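You operate a simulated robot arm through the tools that you are given. There is no shell and no other tool.

Carry out the task below with a simulated robot arm. There is one attempt and no reset: what you move stays moved.

## Task
Squash the cream wad marked 90 mm and the green wad marked 40 mm in the waste press.
Fine: shut and latch its door first, switch it on, feed both by the hopper, one throw; the other wads stay.

It is judged by the outcome, as a careful person would: the job done as asked, and still so three seconds after it is handed in. It fails if anything else is knocked over, pushed out of place, dropped, spilled or broken.

## Robot
A 7-joint arm with a two-finger parallel gripper, fixed in place. Base frame: the origin is on the floor under the middle of its stand, x ahead of it, y to its left, z up. Readings come in mm, rad, newtons and seconds.
With the tool pointing down near the work surface it reaches from about 360 to 860 mm from the base axis. Its first joint turns from -2.897 to 2.897 rad. Payload 3.43 kg.
The TCP is the grasp point between the finger pads, 34 mm short of the fingertips. In the tool frame z runs along the fingers and y along their closing line. The gripper opens to 128 mm. The fingers are 24 mm wide and 12 mm thick; the gripper's body (48 by 130 mm) begins 96 mm behind the TCP.
Orientation is told as [roll, pitch, yaw] about the base's x, y, z axes, in that order, counted from this pose: with the fingers straight down and closing along the base's y, the tool's x points along the base's -x, its y along +y and its z along -z.

## Interface
- The arm moves only by the tool drive_tool. Its arguments are lists of equal length, an entry for each row: "translation": the shift along the base's x, y, z in units of 25 mm (1.0 is 25 mm), a list of three; "rot": the turn, a rotation vector about the base's x, y, z in units of 6 degrees (1.0 is 6 degrees), a list of three; "jaw": the finger opening in mm, from 0 to 128. In form: {"translation": [[dx, dy, dz], ...], "rot": [[rx, ry, rz], ...], "jaw": [jaw, ...]}. A call has 1 to 20 rows; each row shifts and turns the commanded pose from where the row before left it. A call with a number of a shift or a turn outside -1 to 1 is refused whole. A row lasts 0.2 s, in which the tool goes at most 50 mm and 0.15 rad; a call with a longer step from one row to the next is refused whole, and so is a gripper value outside its range. Where a pose cannot be reached the arm comes as near as it can. A force on the tool above 90 N (or 10 N above the force at the start of the call, whichever is more), or a blocked arm, ends the call early, and 0.2 s more pass. The fingers move at their own pace (about 153 mm/s each) and stop on an object; they squeeze with about 21 N. The grip force told is the motor's: it shows also when the fingers shut on nothing. Time passes only in rows, and 0.2 s behind the last, so rows that do not move let the fingers close. The reply holds the time, the measured pose of the TCP, the force on the tool along the base axes, the opening and the grip force, in the units named above and with some noise, with the torque about the TCP (base axes, N m) and any sound that the robot's microphone picked up, and new pictures: "views" is both (left out), scene, wrist or none.
- Cameras (640 x 400 px; columns grow to the right, rows downward): "scene" is fixed at [226, -645.3, 1360.3]; the picture's right is [0.98, -0.21, 0.00], its down [-0.04, -0.18, -0.98] and it looks along [0.20, 0.96, -0.18] (base axes); focal length 351 px, centre (320, 200). "wrist" rides on the gripper at [76, -11, -160] in the tool frame; the picture's right is [0.15, 0.99, 0.00], its down [-0.88, 0.13, -0.46] and it looks along [-0.45, 0.07, 0.89] (tool axes); focal length 234 px, centre (320, 200). There is no depth. A picture from a camera that has moved, and an enlarged one, comes with that camera's place and axes in the base frame and with its lens. The place of the scene camera against the robot may be out by one fixed shift of up to 12 mm in any direction.
- inspect(camera, box): a new picture of the part [left, top, right, bottom] of that camera's present view, enlarged. No time passes.
- finish_job(): hands the job in; it is judged then, once.

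Places have to be worked out from the pictures, the camera data and where the tool is seen. Open the gripper and draw the arm clear of the work before you hand the job in, unless the task says otherwise.

The tools are called by a JSON object that holds its "api" and its "payload". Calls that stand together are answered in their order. drive_tool: Moves the arm, as the interface text tells. Its arguments: {"type":"object","properties":{"translation":{"type":"array"},"rot":{"type":"array"},"jaw":{"type":"array"},"views":{"type":"string","enum":["both","scene","wrist","none"]}},"required":["translation","rot","jaw"]} The other tools are called the same way: inspect (camera, box) takes an enlarged picture of a part of a camera's view; finish_job () hands the job in.

At the start:

```text
t: 0.0
tcp_pos: [284.6, 377.8, 1385.0]
ee_rot: [-0.002, 0.0, -0.001]
force: [0.5, 0.0, -0.2]
torque: [0.01, -0.04, 0.0]
grip_width: 128.0
finger_force: 0.1
```

scene: 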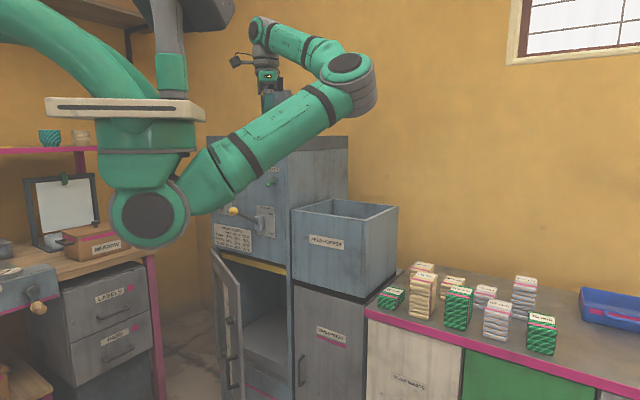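
wrist: 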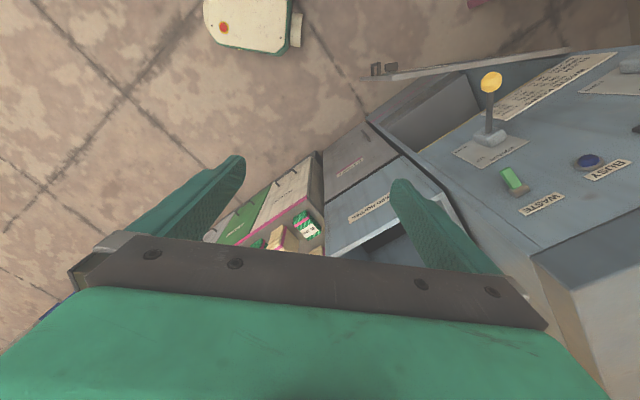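

I'll look closely at the press panel, door, hopper and wads before moving anything.

{"api": "inspect", "payload": {"camera": "scene", "box": [370, 250, 570, 375]}}

{"api": "inspect", "payload": {"camera": "scene", "box": [200, 130, 400, 255]}}

{"api": "inspect", "payload": {"camera": "scene", "box": [190, 240, 390, 400]}}

{"api": "inspect", "payload": {"camera": "wrist", "box": [440, 40, 640, 240]}}

{"api": "inspect", "payload": {"camera": "wrist", "box": [200, 50, 460, 260]}}

```text
3.20 times, centred on (470, 312) of scene
camera zoom: at [226.0, -645.3, 1360.3], right [0.98, -0.21, 0.0], down [-0.04, -0.18, -0.98], along [0.2, 0.96, -0.18], focal length 1124 px, centre (-160, -160)
```

zoom: 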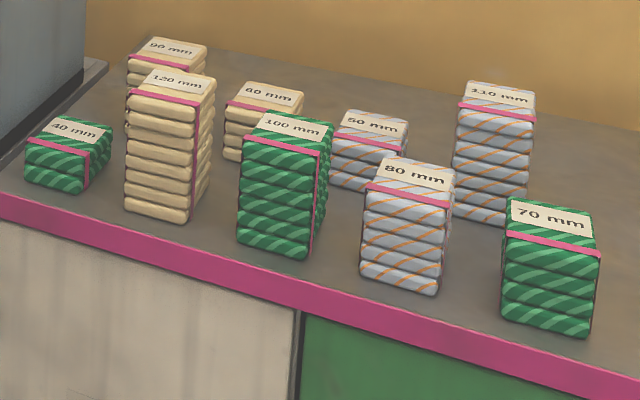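

```text
3.20 times, centred on (300, 192) of scene
camera zoom: at [226.0, -645.3, 1360.3], right [0.98, -0.21, 0.0], down [-0.04, -0.18, -0.98], along [0.2, 0.96, -0.18], focal length 1124 px, centre (384, 224)
```

zoom: 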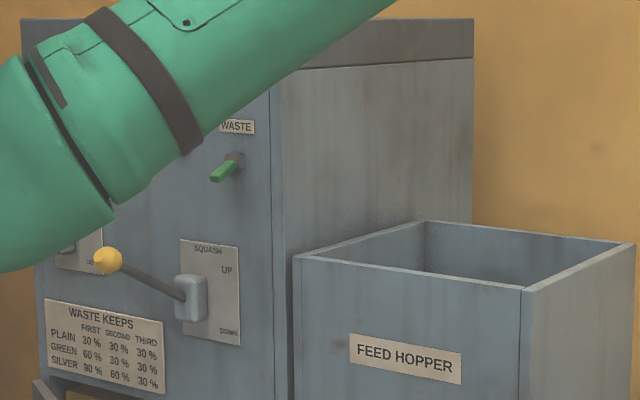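

```text
2.50 times, centred on (290, 320) of scene
camera zoom: at [226.0, -645.3, 1360.3], right [0.98, -0.21, 0.0], down [-0.04, -0.18, -0.98], along [0.2, 0.96, -0.18], focal length 878 px, centre (395, -100)
```

zoom: 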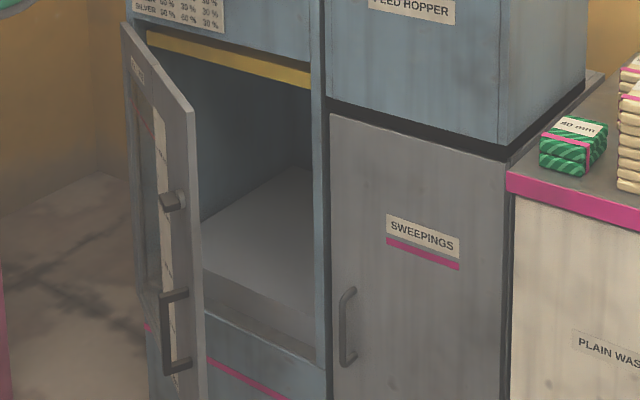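

```text
2.00 times, centred on (540, 140) of wrist
camera zoom: at [208.6, 364.5, 1544.5], right [-0.15, 0.99, 0.0], down [0.88, 0.13, 0.46], along [0.45, 0.07, -0.89], focal length 468 px, centre (-120, 320)
```

zoom: 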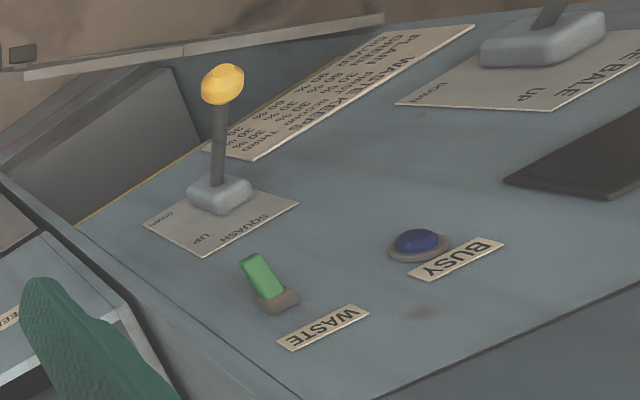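

```text
1.90 times, centred on (330, 155) of wrist
camera zoom: at [208.6, 364.5, 1544.5], right [-0.15, 0.99, 0.0], down [0.88, 0.13, 0.46], along [0.45, 0.07, -0.89], focal length 446 px, centre (301, 286)
```

zoom: 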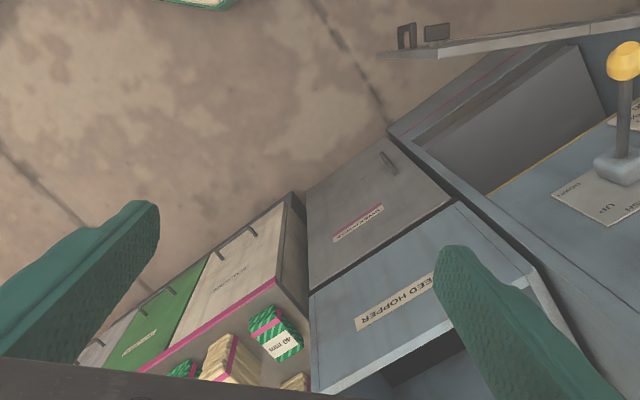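

The press stands at about 45° to my base axes (hopper rim near z 1080, squash lever knob near (169, 661, 1086)). Next I zoom in on the door, its latch and the panel.

{"api": "inspect", "payload": {"camera": "scene", "box": [195, 240, 275, 320]}}

{"api": "inspect", "payload": {"camera": "scene", "box": [195, 320, 275, 400]}}

{"api": "inspect", "payload": {"camera": "wrist", "box": [350, 20, 510, 120]}}

{"api": "inspect", "payload": {"camera": "wrist", "box": [540, 20, 640, 120]}}

{"api": "inspect", "payload": {"camera": "scene", "box": [0, 0, 400, 250]}}

{"api": "inspect", "payload": {"camera": "scene", "box": [205, 195, 285, 250]}}

```text
5.00 times, centred on (235, 280) of scene
camera zoom: at [226.0, -645.3, 1360.3], right [0.98, -0.21, 0.0], down [-0.04, -0.18, -0.98], along [0.2, 0.96, -0.18], focal length 1756 px, centre (745, -200)
```

zoom: 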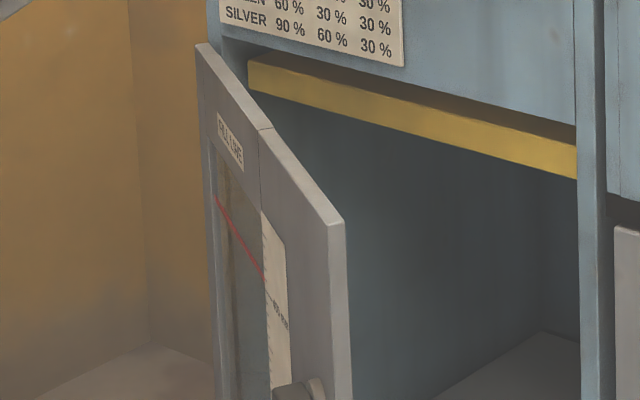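

```text
5.00 times, centred on (235, 360) of scene
camera zoom: at [226.0, -645.3, 1360.3], right [0.98, -0.21, 0.0], down [-0.04, -0.18, -0.98], along [0.2, 0.96, -0.18], focal length 1756 px, centre (745, -600)
```

zoom: 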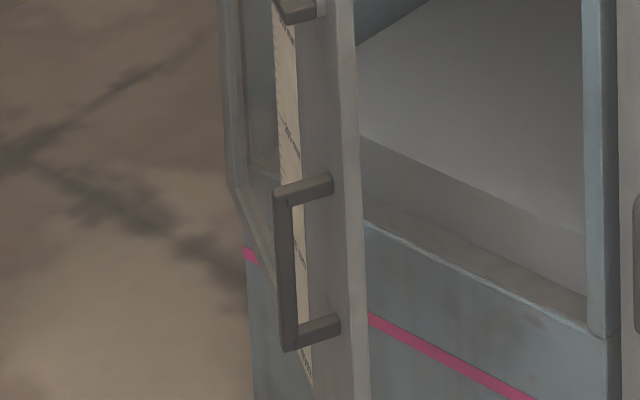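

```text
4.00 times, centred on (430, 70) of wrist
camera zoom: at [208.6, 364.5, 1544.5], right [-0.15, 0.99, 0.0], down [0.88, 0.13, 0.46], along [0.45, 0.07, -0.89], focal length 937 px, centre (-120, 720)
```

zoom: 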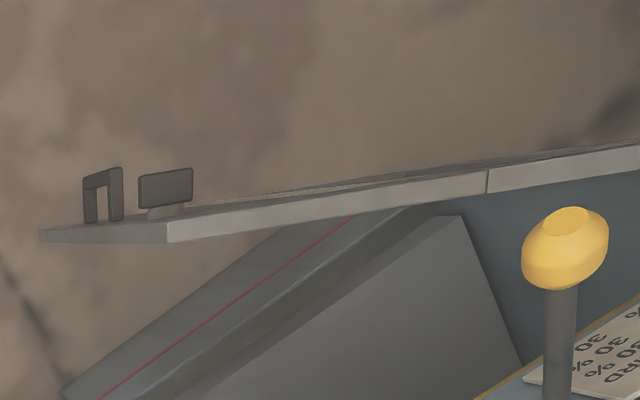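

```text
4.00 times, centred on (590, 70) of wrist
camera zoom: at [208.6, 364.5, 1544.5], right [-0.15, 0.99, 0.0], down [0.88, 0.13, 0.46], along [0.45, 0.07, -0.89], focal length 937 px, centre (-760, 720)
```

zoom: 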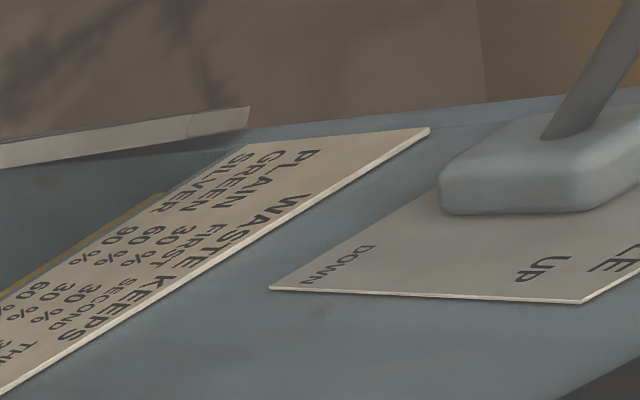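

```text
1.60 times, centred on (200, 125) of scene
camera zoom: at [226.0, -645.3, 1360.3], right [0.98, -0.21, 0.0], down [-0.04, -0.18, -0.98], along [0.2, 0.96, -0.18], focal length 562 px, centre (512, 320)
```

zoom: 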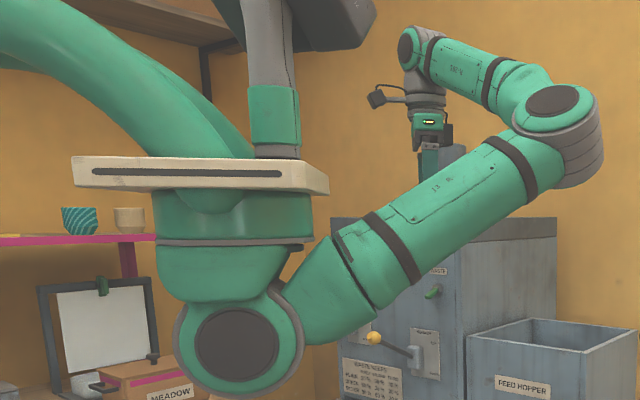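

```text
7.27 times, centred on (245, 222) of scene
camera zoom: at [226.0, -645.3, 1360.3], right [0.98, -0.21, 0.0], down [-0.04, -0.18, -0.98], along [0.2, 0.96, -0.18], focal length 2554 px, centre (866, 36)
```

zoom: 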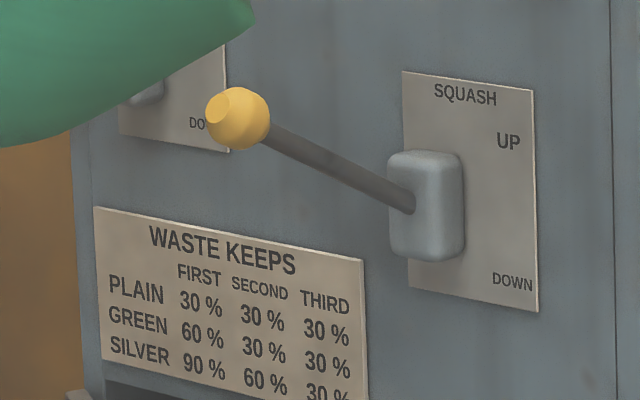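

The door is hinged on its left and open about 26°, with a handle near z 495 and a latch paddle near z 690 on its outer face. I'll turn the wrist toward the press and tilt it to get a clear view of the panel and door.

{"api": "drive_tool", "payload": {"translation": [[-0.4, -0.2, -0.3], [-0.4, -0.2, -0.3], [-0.4, -0.2, -0.3], [-0.4, -0.2, -0.3], [-0.4, -0.2, -0.3], [-0.4, -0.2, -0.3], [-0.4, -0.2, -0.3], [-0.4, -0.2, -0.3], [0, 0, 0], [0, 0, 0], [0, 0, 0], [0, 0, 0], [0, 0, 0]], "rot": [[0, 0, 0.9], [0, 0, 0.9], [0, 0, 0.9], [0, 0, 0.9], [0, 0, 0.9], [0, 0, 0.9], [0, 0, 0.9], [0, 0, 0.9], [0.686, -0.728, 0], [0.686, -0.728, 0], [0.686, -0.728, 0], [0.686, -0.728, 0], [0.686, -0.728, 0]], "jaw": [128, 128, 128, 128, 128, 128, 128, 128, 128, 128, 128, 128, 128]}}

```text
t: 2.8
tcp_pos: [203.6, 337.2, 1323.7]
ee_rot: [0.0, -0.525, 0.752]
force: [-0.1, -0.6, 0.6]
torque: [0.0, 0.02, -0.03]
grip_width: 127.9
finger_force: 0.1
camera wrist: at [106.4, 227.9, 1424.6], right [-0.77, 0.63, -0.07], down [0.3, 0.46, 0.84], along [0.56, 0.62, -0.54], focal length 234 px, centre (320, 200)
```

scene: 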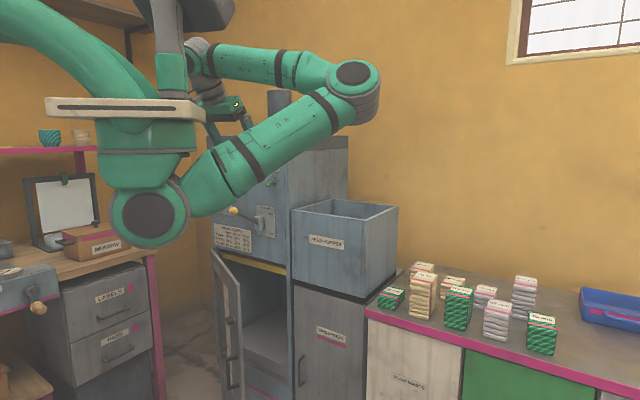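
wrist: 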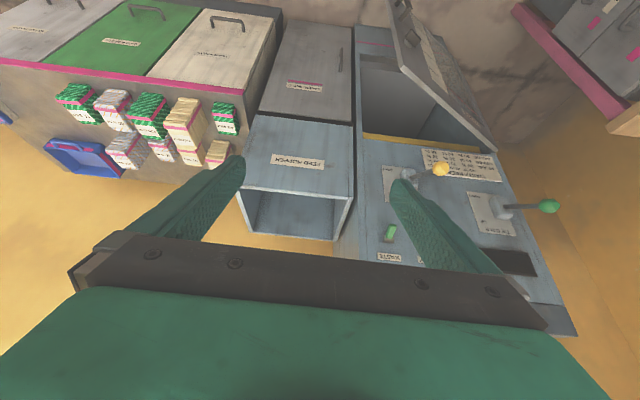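

The wrist picture is upside down but shows the whole press and the counter well. I'll zoom in on the panel, door, hopper and wads.

{"api": "inspect", "payload": {"camera": "wrist", "box": [360, 130, 560, 280]}}

{"api": "inspect", "payload": {"camera": "wrist", "box": [360, 0, 500, 100]}}

{"api": "inspect", "payload": {"camera": "wrist", "box": [40, 70, 260, 190]}}

{"api": "inspect", "payload": {"camera": "wrist", "box": [230, 110, 370, 250]}}

```text
2.67 times, centred on (460, 205) of wrist
camera zoom: at [106.4, 227.9, 1424.6], right [-0.77, 0.63, -0.07], down [0.3, 0.46, 0.84], along [0.56, 0.62, -0.54], focal length 624 px, centre (-53, 187)
```

zoom: 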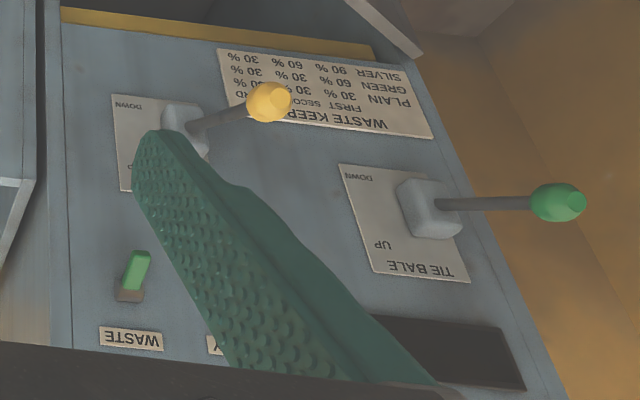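

```text
4.00 times, centred on (430, 50) of wrist
camera zoom: at [106.4, 227.9, 1424.6], right [-0.77, 0.63, -0.07], down [0.3, 0.46, 0.84], along [0.56, 0.62, -0.54], focal length 937 px, centre (-120, 800)
```

zoom: 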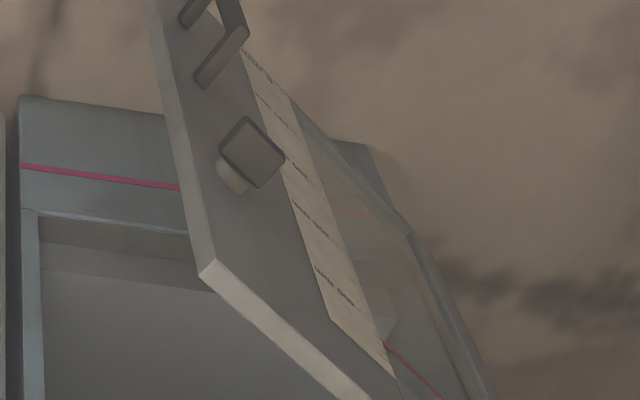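

```text
2.91 times, centred on (150, 130) of wrist
camera zoom: at [106.4, 227.9, 1424.6], right [-0.77, 0.63, -0.07], down [0.3, 0.46, 0.84], along [0.56, 0.62, -0.54], focal length 681 px, centre (814, 404)
```

zoom: 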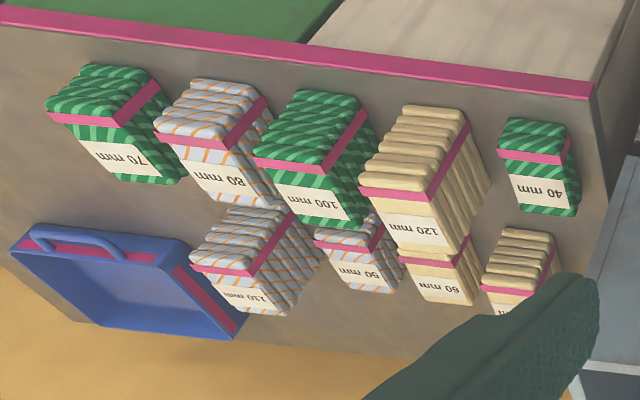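

```text
2.86 times, centred on (300, 180) of wrist
camera zoom: at [106.4, 227.9, 1424.6], right [-0.77, 0.63, -0.07], down [0.3, 0.46, 0.84], along [0.56, 0.62, -0.54], focal length 669 px, centre (377, 257)
```

zoom: 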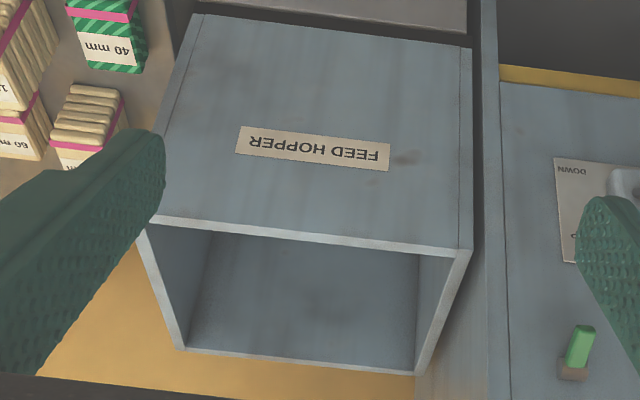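

The counter layout and panel are clear. Now a high zoom on the latch and handle from the scene camera and the wrist.

{"api": "inspect", "payload": {"camera": "scene", "box": [215, 305, 255, 335]}}

{"api": "inspect", "payload": {"camera": "scene", "box": [215, 335, 265, 400]}}

{"api": "inspect", "payload": {"camera": "scene", "box": [275, 265, 325, 340]}}

{"api": "inspect", "payload": {"camera": "wrist", "box": [380, 0, 430, 50]}}

{"api": "inspect", "payload": {"camera": "scene", "box": [255, 170, 295, 200]}}

```text
13.33 times, centred on (235, 320) of scene
camera zoom: at [226.0, -645.3, 1360.3], right [0.98, -0.21, 0.0], down [-0.04, -0.18, -0.98], along [0.2, 0.96, -0.18], focal length 4682 px, centre (1453, -1400)
```

zoom: 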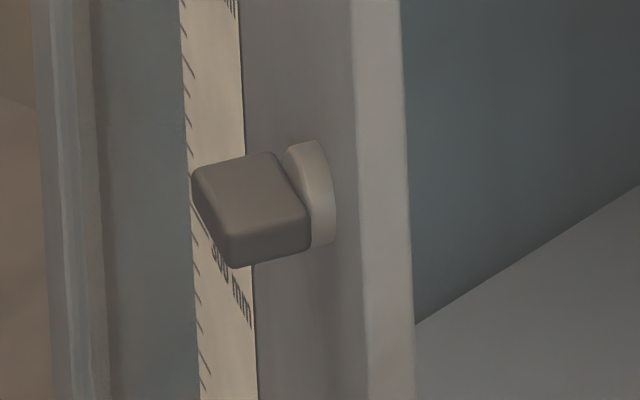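

```text
6.15 times, centred on (240, 368) of scene
camera zoom: at [226.0, -645.3, 1360.3], right [0.98, -0.21, 0.0], down [-0.04, -0.18, -0.98], along [0.2, 0.96, -0.18], focal length 2161 px, centre (812, -831)
```

zoom: 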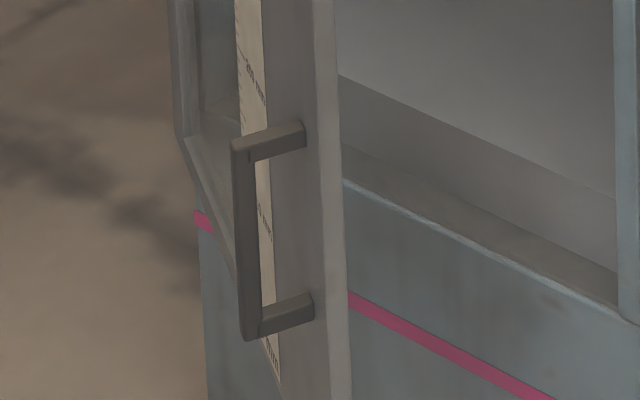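

```text
5.33 times, centred on (300, 302) of scene
camera zoom: at [226.0, -645.3, 1360.3], right [0.98, -0.21, 0.0], down [-0.04, -0.18, -0.98], along [0.2, 0.96, -0.18], focal length 1873 px, centre (427, -347)
```

zoom: 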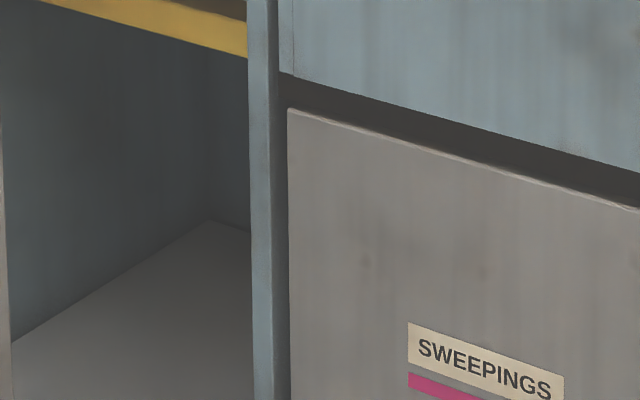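

```text
8.00 times, centred on (405, 25) of wrist
camera zoom: at [106.4, 227.9, 1424.6], right [-0.77, 0.63, -0.07], down [0.3, 0.46, 0.84], along [0.56, 0.62, -0.54], focal length 1873 px, centre (-360, 1600)
```

zoom: 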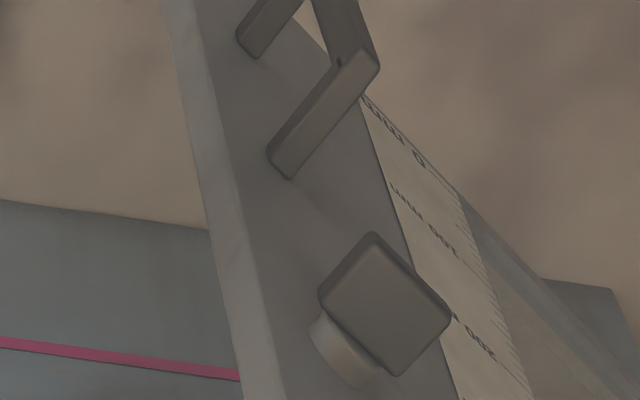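

```text
13.33 times, centred on (275, 185) of scene
camera zoom: at [226.0, -645.3, 1360.3], right [0.98, -0.21, 0.0], down [-0.04, -0.18, -0.98], along [0.2, 0.96, -0.18], focal length 4682 px, centre (920, 400)
```

zoom: 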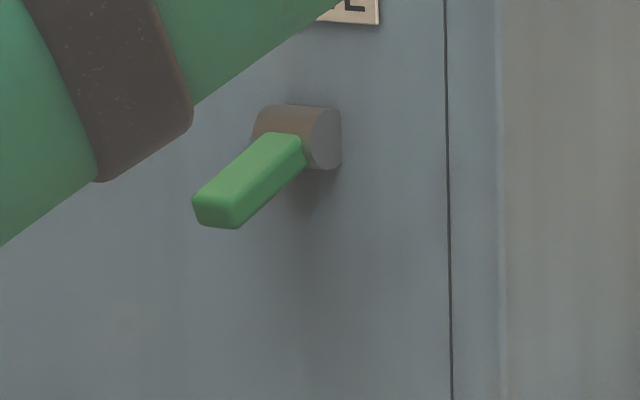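

The latch is a horizontal thumb-turn on the door's outer face, and the WASTE toggle points down, so it is off. I close the fingers, tilt the tool further toward the press, and move left in front of the panel but well clear of the levers.

{"api": "drive_tool", "payload": {"translation": [[-0.76, 0.8, -0.83], [-0.76, 0.8, -0.83], [-0.76, 0.8, -0.83], [-0.76, 0.8, -0.83], [-0.76, 0.8, -0.83], [-0.76, 0.8, -0.83]], "rot": [[0.686, -0.728, 0], [0.686, -0.728, 0], [0.686, -0.728, 0], [0.686, -0.728, 0], [0.686, -0.728, 0], [0, 0, 0]], "jaw": [100, 60, 30, 0, 0, 0]}}

```text
t: 4.2
tcp_pos: [90.9, 452.8, 1187.9]
ee_rot: [0.019, -1.009, 0.733]
force: [0.5, 0.4, -0.7]
torque: [0.0, 0.02, 0.04]
grip_width: 0.0
finger_force: 20.5
camera wrist: at [-29.1, 324.5, 1208.8], right [-0.73, 0.67, -0.11], down [-0.02, 0.14, 0.99], along [0.68, 0.73, -0.09], focal length 234 px, centre (320, 200)
```

scene: 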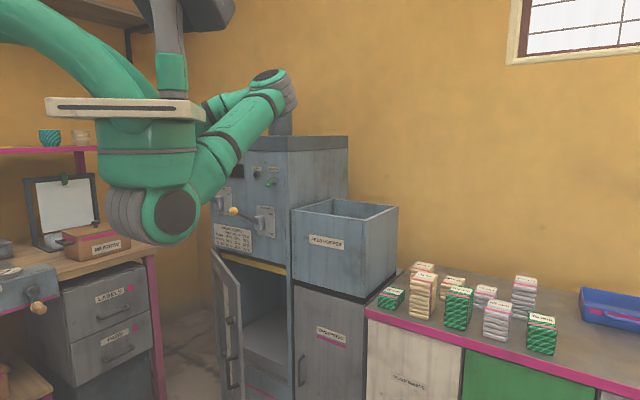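
wrist: 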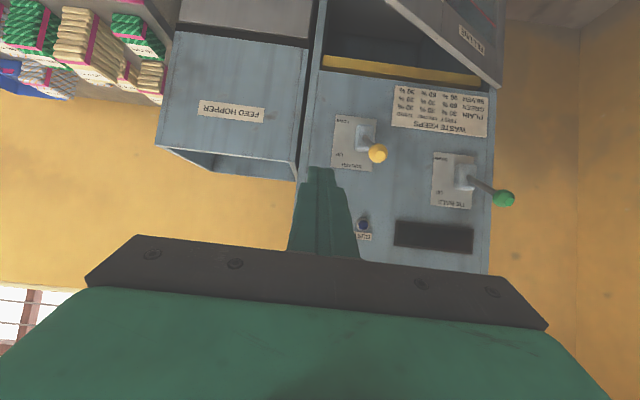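

The arm is clear of the levers. I descend straight down in front of the door, short of contact, and check.

{"api": "drive_tool", "payload": {"translation": [[0, 0, -1], [0, 0, -1], [0, 0, -1], [0, 0, -1], [0, 0, -1], [0, 0, -1], [0, 0, -1], [0, 0, -1], [0, 0, -1], [0, 0, -1], [0, 0, -1], [0, 0, -1], [0, 0, -1]], "rot": [[0, 0, 0], [0, 0, 0], [0, 0, 0], [0, 0, 0], [0, 0, 0], [0, 0, 0], [0, 0, 0], [0, 0, 0], [0, 0, 0], [0, 0, 0], [0, 0, 0], [0, 0, 0], [0, 0, 0]], "jaw": [0, 0, 0, 0, 0, 0, 0, 0, 0, 0, 0, 0, 0]}}

```text
t: 7.0
tcp_pos: [88.3, 458.5, 875.0]
ee_rot: [0.005, -1.048, 0.75]
force: [0.0, 0.1, -0.3]
torque: [-0.02, -0.01, 0.02]
grip_width: 0.0
finger_force: 21.0
camera wrist: at [-31.0, 328.4, 888.8], right [-0.73, 0.67, -0.12], down [-0.06, 0.12, 0.99], along [0.68, 0.73, -0.05], focal length 234 px, centre (320, 200)
```

scene: 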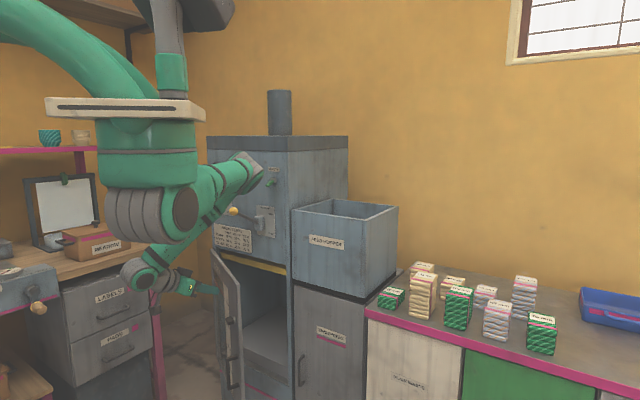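
wrist: 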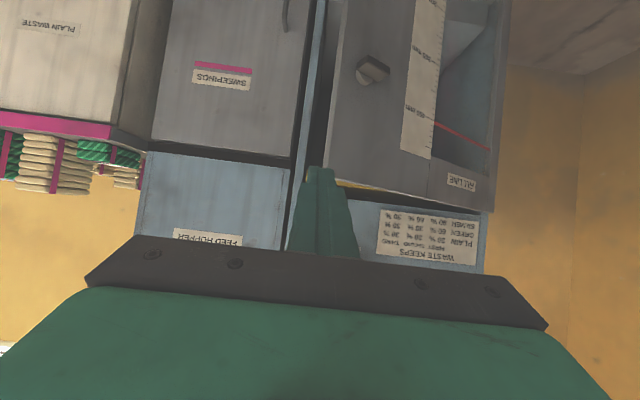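

From in front I can now see the door face and thumb-turn. I zoom in on it.

{"api": "inspect", "payload": {"camera": "wrist", "box": [330, 30, 430, 110]}}

{"api": "inspect", "payload": {"camera": "wrist", "box": [260, -60, 520, 220]}}

{"api": "inspect", "payload": {"camera": "scene", "box": [100, 130, 300, 400]}}

```text
5.00 times, centred on (380, 70) of wrist
camera zoom: at [-31.0, 328.4, 888.8], right [-0.73, 0.67, -0.12], down [-0.06, 0.12, 0.99], along [0.68, 0.73, -0.05], focal length 1171 px, centre (20, 850)
```

zoom: 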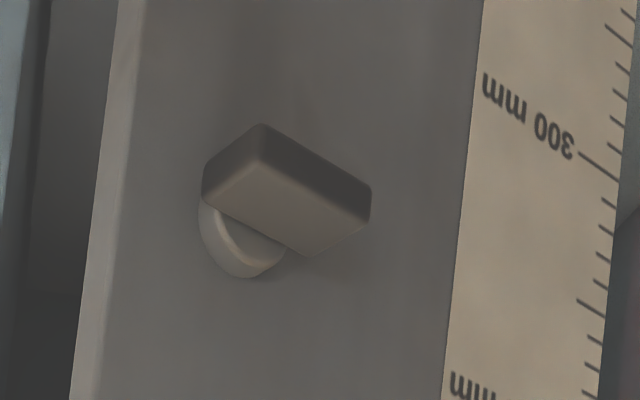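

```text
refused: -60 is not a number from 0 to 400
```

```text
1.48 times, centred on (200, 265) of scene
camera zoom: at [226.0, -645.3, 1360.3], right [0.98, -0.21, 0.0], down [-0.04, -0.18, -0.98], along [0.2, 0.96, -0.18], focal length 520 px, centre (498, 104)
```

zoom: 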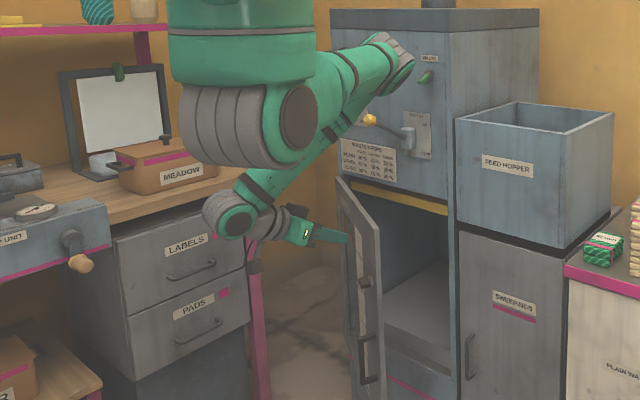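

The thumb-turn lies horizontal (unlatched). I bring the closed fingertips to just in front of the door's outer face near its free edge, at about z 790.

{"api": "drive_tool", "payload": {"translation": [[0.24, 0.9, -0.54], [0.24, 0.9, -0.54], [0.24, 0.9, -0.54], [0.24, 0.9, -0.54], [0.24, 0.9, -0.54]], "rot": [[0, 0, 0], [0, 0, 0], [0, 0, 0], [0, 0, 0], [0, 0, 0]], "jaw": [0, 0, 0, 0, 0]}}

```text
t: 8.2
tcp_pos: [119.7, 571.2, 808.9]
ee_rot: [0.002, -1.048, 0.752]
force: [-0.3, 0.0, -0.7]
torque: [0.02, -0.01, 0.04]
grip_width: 0.0
finger_force: 20.7
camera wrist: at [-1.1, 440.8, 822.0], right [-0.73, 0.67, -0.13], down [-0.06, 0.13, 0.99], along [0.68, 0.73, -0.05], focal length 234 px, centre (320, 200)
```

scene: 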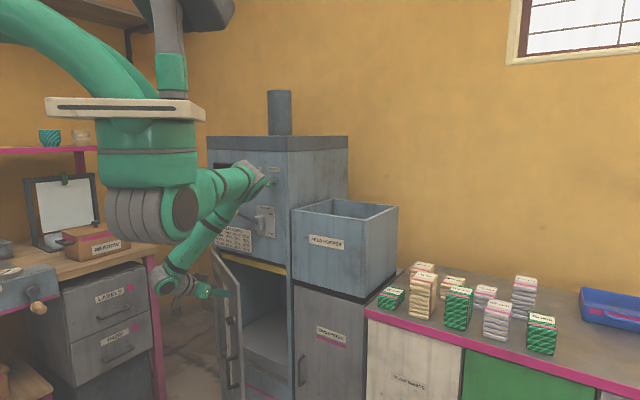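
wrist: 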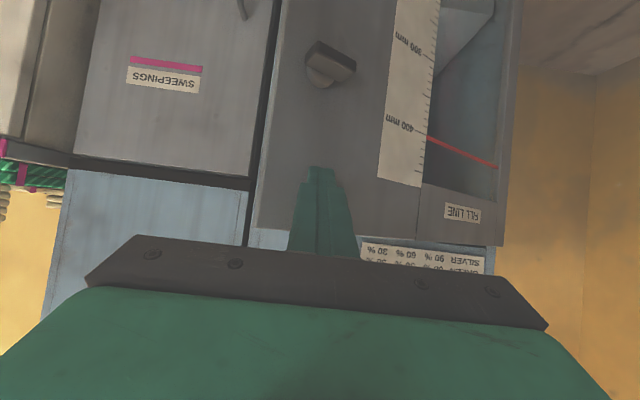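

Before pushing, I check how close the elbow is to the panel in the scene view.

{"api": "inspect", "payload": {"camera": "scene", "box": [150, 140, 310, 310]}}

{"api": "inspect", "payload": {"camera": "wrist", "box": [240, 0, 400, 250]}}

```text
2.35 times, centred on (230, 225) of scene
camera zoom: at [226.0, -645.3, 1360.3], right [0.98, -0.21, 0.0], down [-0.04, -0.18, -0.98], along [0.2, 0.96, -0.18], focal length 826 px, centre (532, 141)
```

zoom: 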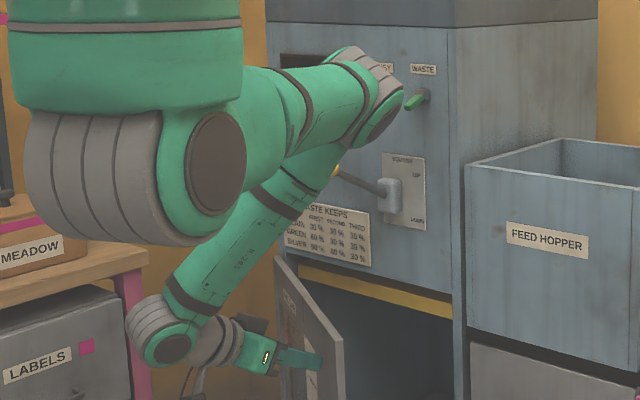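

```text
1.60 times, centred on (320, 125) of wrist
camera zoom: at [-1.1, 440.8, 822.0], right [-0.73, 0.67, -0.13], down [-0.06, 0.13, 0.99], along [0.68, 0.73, -0.05], focal length 375 px, centre (320, 320)
```

zoom: 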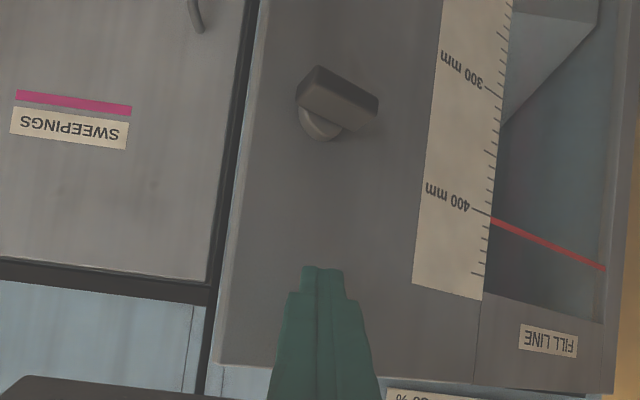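

The elbow sits roughly 200 mm clear of the panel. I now push the door shut along its arc, in small steps.

{"api": "drive_tool", "payload": {"translation": [[0.4, 0.12, 0], [0.4, 0.12, 0], [0.57, 0.32, 0], [0.57, 0.32, 0], [0.57, 0.32, 0], [0.49, 0.25, 0], [0.49, 0.25, 0], [0.49, 0.25, 0]], "rot": [[0, 0, 0], [0, 0, 0], [0, 0, 0], [0, 0, 0], [0, 0, 0], [0, 0, 0], [0, 0, 0], [0, 0, 0]], "jaw": [0, 0, 0, 0, 0, 0, 0, 0]}}

```text
t: 10.0
tcp_pos: [218.9, 618.2, 806.9]
ee_rot: [0.004, -1.049, 0.751]
force: [0.4, 0.5, 0.4]
torque: [0.02, -0.03, -0.01]
grip_width: 0.0
finger_force: 20.5
camera wrist: at [99.1, 488.6, 821.0], right [-0.73, 0.67, -0.13], down [-0.06, 0.12, 0.99], along [0.68, 0.73, -0.05], focal length 234 px, centre (320, 200)
```

scene: 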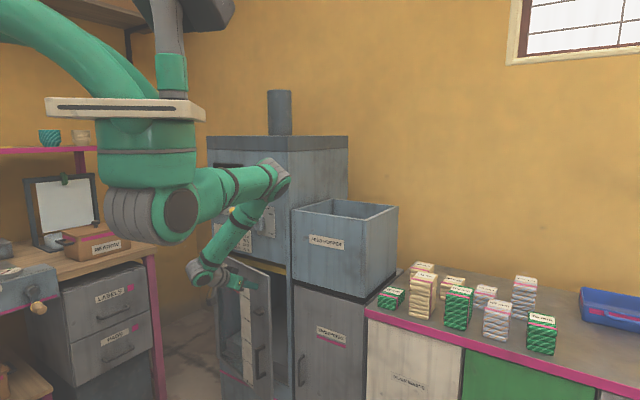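
wrist: 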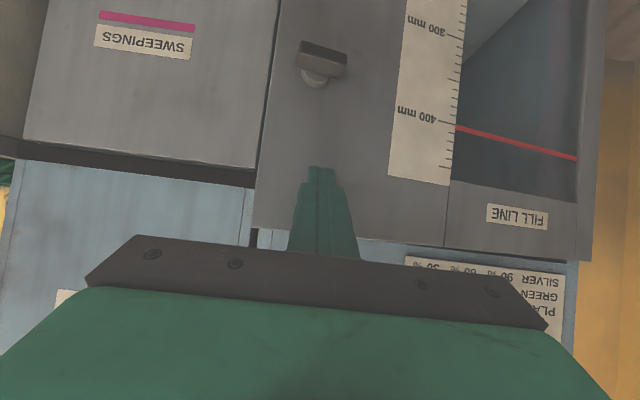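

The door is swinging in. I continue along the arc toward closed, with smaller steps at the end.

{"api": "drive_tool", "payload": {"translation": [[0.46, 0.3, 0], [0.46, 0.3, 0], [0.46, 0.3, 0], [0.44, 0.34, 0], [0.44, 0.34, 0], [0.3, 0.26, 0]], "rot": [[0, 0, 0], [0, 0, 0], [0, 0, 0], [0, 0, 0], [0, 0, 0], [0, 0, 0]], "jaw": [0, 0, 0, 0, 0, 0]}}

```text
t: 11.4
tcp_pos: [282.4, 664.8, 808.5]
ee_rot: [0.004, -1.049, 0.751]
force: [0.0, 0.2, -0.4]
torque: [-0.01, -0.01, 0.0]
grip_width: 0.0
finger_force: 20.9
camera wrist: at [163.3, 534.5, 822.1], right [-0.73, 0.67, -0.12], down [-0.06, 0.12, 0.99], along [0.68, 0.73, -0.05], focal length 234 px, centre (320, 200)
```

scene: 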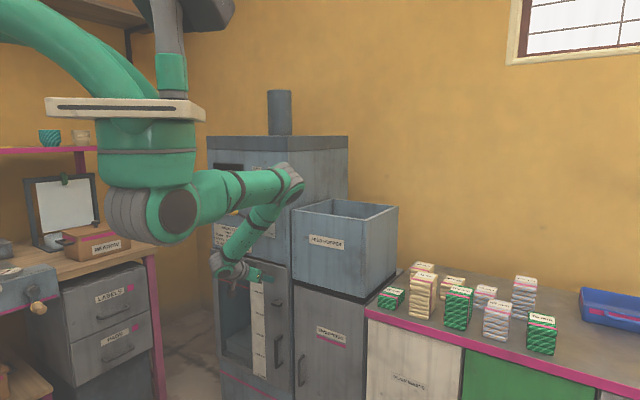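
wrist: 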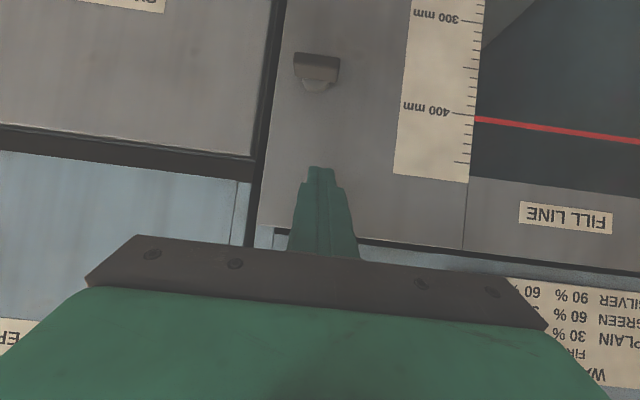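

The door looks almost shut. I press on in small steps and watch the force to find the closed stop.

{"api": "drive_tool", "payload": {"translation": [[0.2, 0.19, 0], [0.2, 0.19, 0], [0.15, 0.14, 0]], "rot": [[0, 0, 0], [0, 0, 0], [0, 0, 0]], "jaw": [0, 0, 0]}}

{"api": "inspect", "payload": {"camera": "scene", "box": [205, 240, 305, 340]}}

```text
t: 12.2
tcp_pos: [296.1, 677.4, 806.5]
ee_rot: [0.003, -1.049, 0.754]
force: [-3.1, -4.4, 1.6]
torque: [0.04, 0.02, -0.01]
grip_width: 0.0
finger_force: 20.8
camera wrist: at [176.4, 547.4, 821.2], right [-0.73, 0.67, -0.13], down [-0.05, 0.13, 0.99], along [0.68, 0.73, -0.05], focal length 234 px, centre (320, 200)
```

scene: 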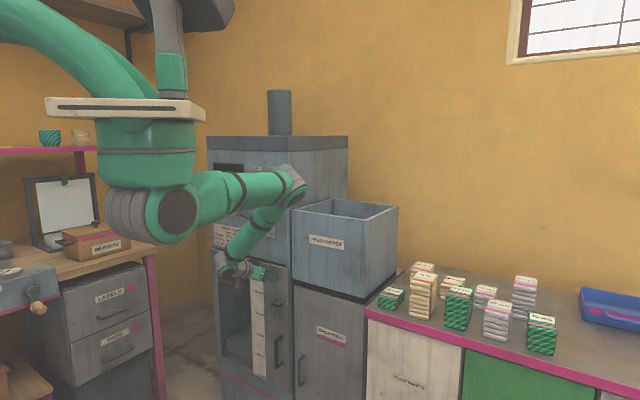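
wrist: 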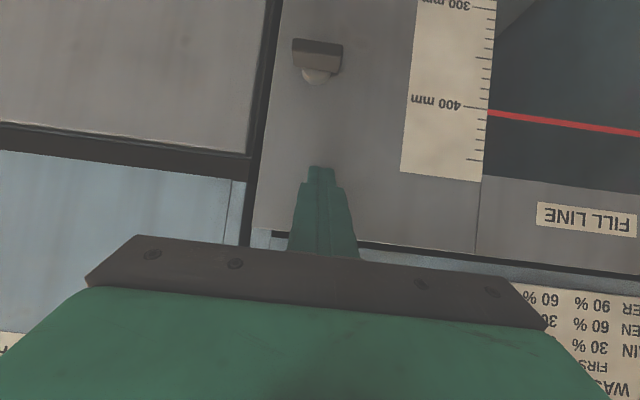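

```text
4.00 times, centred on (255, 290) of scene
camera zoom: at [226.0, -645.3, 1360.3], right [0.98, -0.21, 0.0], down [-0.04, -0.18, -0.98], along [0.2, 0.96, -0.18], focal length 1405 px, centre (580, -160)
```

zoom: 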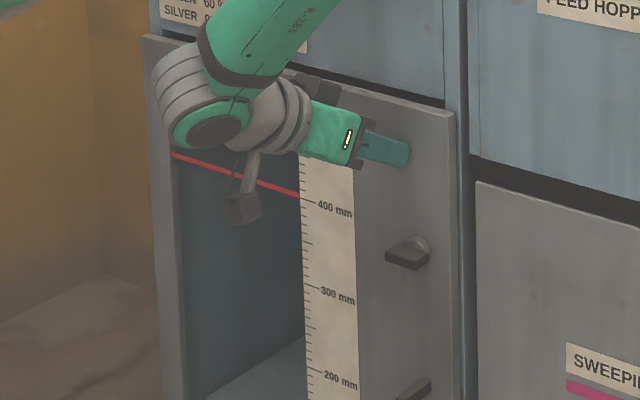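

The contact force of about 5 N at n≈709 matches the closed door plane. I give it a slight extra press to seat it, then back off to view the thumb-turn.

{"api": "drive_tool", "payload": {"translation": [[0.1, 0.09, 0], [0, 0, 0], [-0.8, -0.75, 0], [-0.8, -0.75, 0], [-0.4, -0.38, 0]], "rot": [[0, 0, 0], [0, 0, 0], [0, 0, 0], [0, 0, 0], [0, 0, 0]], "jaw": [0, 0, 0, 0, 0], "views": "wrist"}}

{"api": "inspect", "payload": {"camera": "wrist", "box": [270, 40, 370, 120]}}

{"api": "inspect", "payload": {"camera": "scene", "box": [240, 250, 310, 340]}}

```text
t: 13.4
tcp_pos: [249.6, 633.0, 807.1]
ee_rot: [0.003, -1.048, 0.752]
force: [0.6, -0.2, -0.5]
torque: [-0.02, 0.02, -0.02]
grip_width: 0.1
finger_force: 20.7
camera wrist: at [129.6, 502.2, 820.9], right [-0.73, 0.67, -0.13], down [-0.06, 0.12, 0.99], along [0.68, 0.73, -0.05], focal length 234 px, centre (320, 200)
```

wrist: 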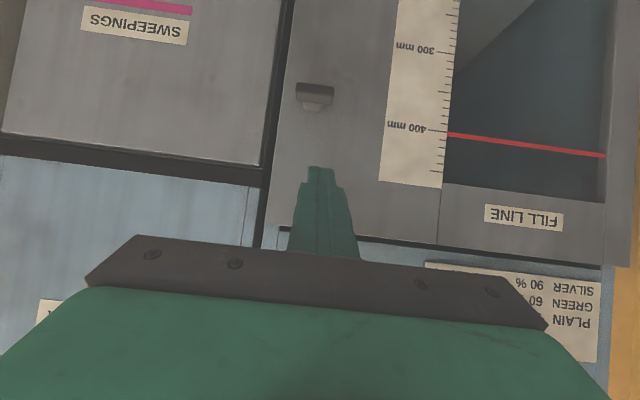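

```text
5.00 times, centred on (320, 80) of wrist
camera zoom: at [129.6, 502.2, 820.9], right [-0.73, 0.67, -0.13], down [-0.06, 0.12, 0.99], along [0.68, 0.73, -0.05], focal length 1171 px, centre (320, 800)
```

zoom: 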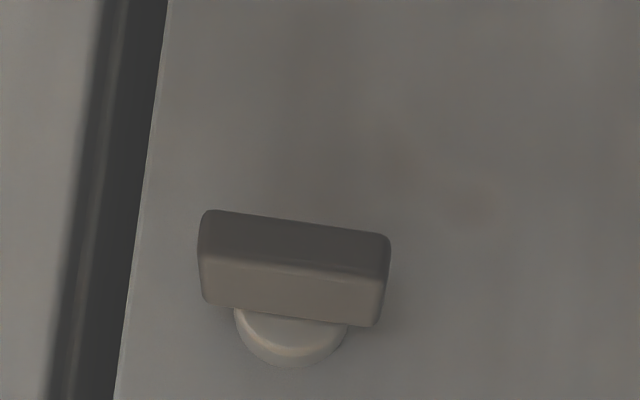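

```text
4.44 times, centred on (275, 295) of scene
camera zoom: at [226.0, -645.3, 1360.3], right [0.98, -0.21, 0.0], down [-0.04, -0.18, -0.98], along [0.2, 0.96, -0.18], focal length 1561 px, centre (520, -222)
```

zoom: 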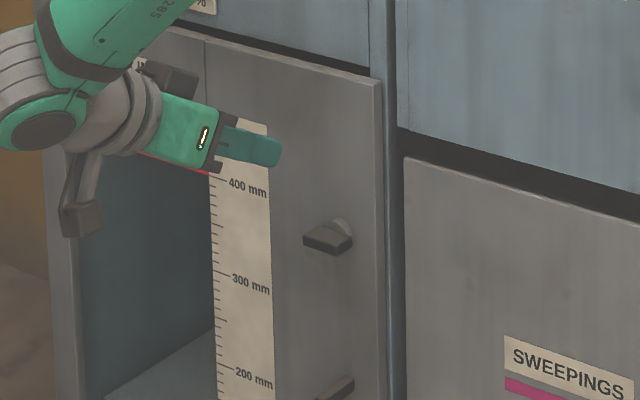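

The thumb-turn bar is about 38×10 mm and horizontal, with its pivot near l=-274, z=694 in press coordinates. I level the tool along the press normal and place the closed fingertips above the bar's right half, still in front of it.

{"api": "drive_tool", "payload": {"translation": [[0.206, -0.219, -0.6], [0.206, -0.219, -0.6], [0.206, -0.219, -0.6], [0.206, -0.219, -0.6], [0.206, -0.219, -0.6]], "rot": [[0.686, -0.728, 0], [0.686, -0.728, 0], [0.686, -0.728, 0], [0.686, -0.728, 0], [0.686, -0.728, 0]], "jaw": [0, 0, 0, 0, 0]}}

{"api": "inspect", "payload": {"camera": "scene", "box": [200, 230, 320, 350]}}

{"api": "inspect", "payload": {"camera": "wrist", "box": [260, 100, 400, 220]}}

```text
t: 14.6
tcp_pos: [199.7, 647.6, 772.7]
ee_rot: [0.127, -1.554, 0.592]
force: [0.4, 0.0, 0.6]
torque: [0.0, -0.01, 0.0]
grip_width: 0.3
finger_force: 21.1
out of reach, approached as far as the arm can: row 3, 4, 5
camera wrist: at [86.0, 533.0, 700.9], right [-0.65, 0.74, -0.14], down [-0.42, -0.2, 0.89], along [0.63, 0.64, 0.44], focal length 234 px, centre (320, 200)
```

scene: 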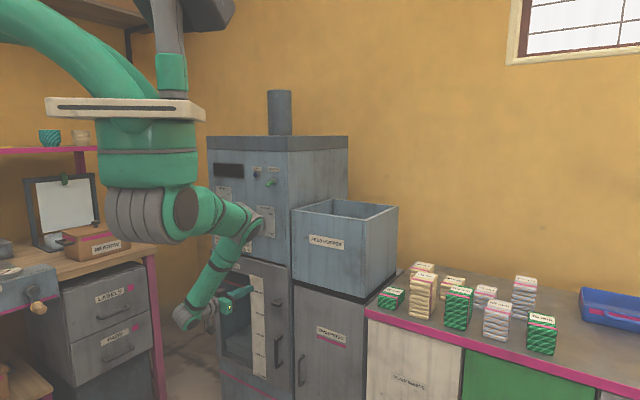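
wrist: 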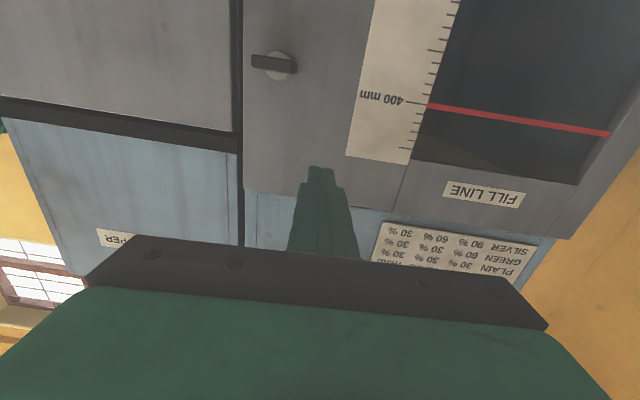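

```text
3.33 times, centred on (260, 290) of scene
camera zoom: at [226.0, -645.3, 1360.3], right [0.98, -0.21, 0.0], down [-0.04, -0.18, -0.98], along [0.2, 0.96, -0.18], focal length 1170 px, centre (520, -100)
```

zoom: 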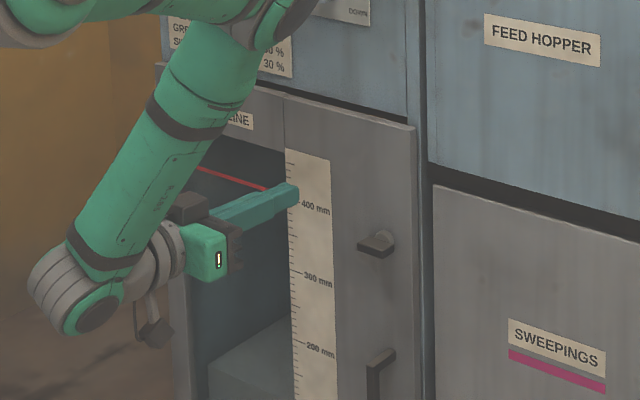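

```text
3.33 times, centred on (330, 160) of wrist
camera zoom: at [86.0, 533.0, 700.9], right [-0.65, 0.74, -0.14], down [-0.42, -0.2, 0.89], along [0.63, 0.64, 0.44], focal length 781 px, centre (287, 333)
```

zoom: 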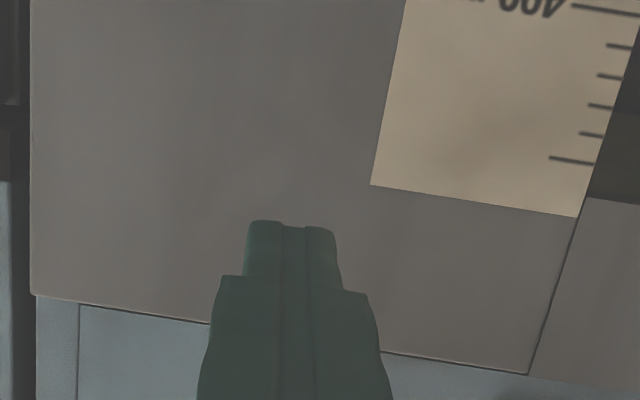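

The wrist cannot go fully level here, so I go back to the 60° tilt that works, which also suits pushing the bar.

{"api": "drive_tool", "payload": {"translation": [[0, 0, 0], [0, 0, 0], [0, 0, 0], [0, 0, 0], [0, 0, 0], [0, 0, 0]], "rot": [[-0.686, 0.728, 0], [-0.686, 0.728, 0], [-0.686, 0.728, 0], [-0.686, 0.728, 0], [-0.686, 0.728, 0], [0, 0, 0]], "jaw": [0, 0, 0, 0, 0, 0]}}

```text
t: 16.0
tcp_pos: [197.6, 647.7, 775.0]
ee_rot: [0.003, -1.047, 0.752]
force: [-0.8, 0.2, -0.3]
torque: [-0.01, -0.01, 0.02]
grip_width: 0.1
finger_force: 20.9
camera wrist: at [78.1, 517.9, 789.5], right [-0.73, 0.67, -0.12], down [-0.05, 0.12, 0.99], along [0.68, 0.73, -0.05], focal length 234 px, centre (320, 200)
```

scene: 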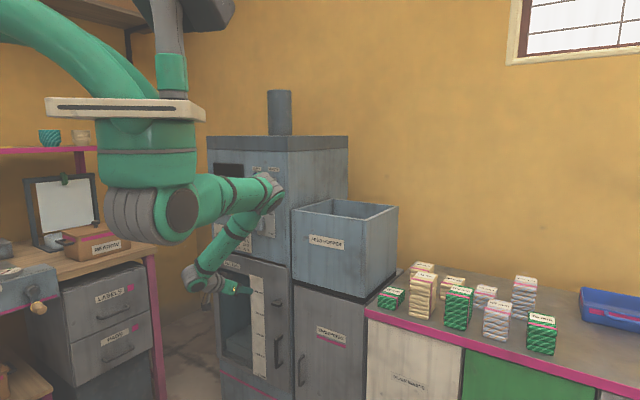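
wrist: 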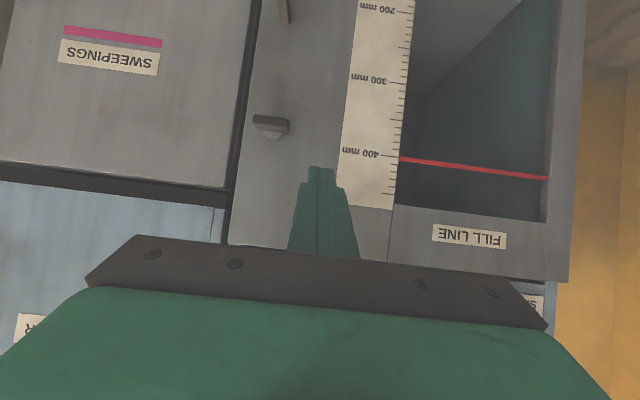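

The orientation is back at 60° and the position is safe. I move to above and in front of the bar's right end.

{"api": "drive_tool", "payload": {"translation": [[0.83, -0.34, -0.35], [0.83, -0.34, -0.35], [0.83, -0.34, -0.35], [0.83, -0.34, -0.35], [0, 0, 0]], "rot": [[0, 0, 0], [0, 0, 0], [0, 0, 0], [0, 0, 0], [0, 0, 0]], "jaw": [0, 0, 0, 0, 0]}}

{"api": "inspect", "payload": {"camera": "wrist", "box": [260, 100, 400, 220]}}

{"api": "inspect", "payload": {"camera": "scene", "box": [230, 270, 310, 340]}}

```text
t: 17.2
tcp_pos: [282.8, 614.0, 740.4]
ee_rot: [0.003, -1.05, 0.753]
force: [0.4, -0.1, 0.4]
torque: [-0.01, 0.01, 0.04]
grip_width: 0.0
finger_force: 21.4
camera wrist: at [162.8, 484.1, 754.2], right [-0.73, 0.67, -0.13], down [-0.06, 0.12, 0.99], along [0.68, 0.73, -0.05], focal length 234 px, centre (320, 200)
```

scene: 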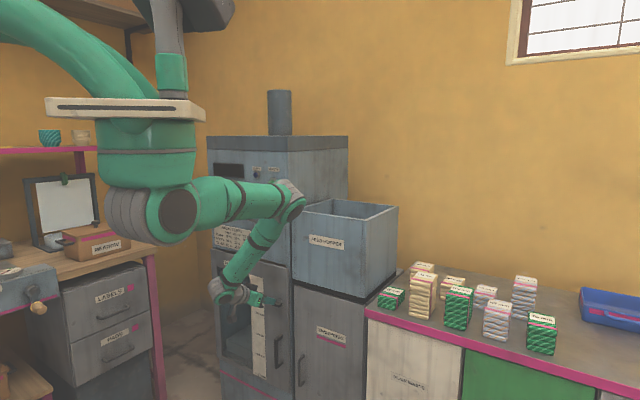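
wrist: 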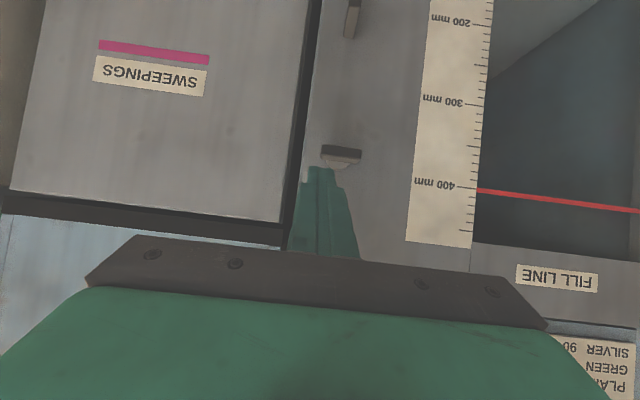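

```text
3.33 times, centred on (330, 160) of wrist
camera zoom: at [162.8, 484.1, 754.2], right [-0.73, 0.67, -0.13], down [-0.06, 0.12, 0.99], along [0.68, 0.73, -0.05], focal length 781 px, centre (287, 333)
```

zoom: 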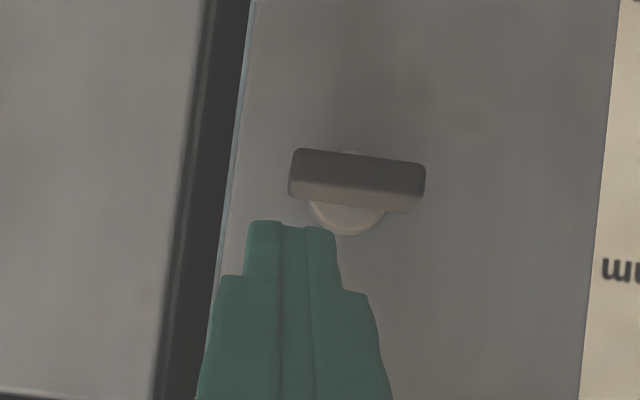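

```text
5.71 times, centred on (270, 305) of scene
camera zoom: at [226.0, -645.3, 1360.3], right [0.98, -0.21, 0.0], down [-0.04, -0.18, -0.98], along [0.2, 0.96, -0.18], focal length 2006 px, centre (606, -400)
```

zoom: 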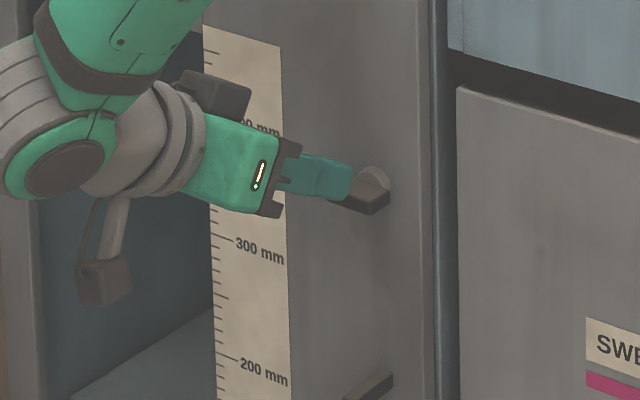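

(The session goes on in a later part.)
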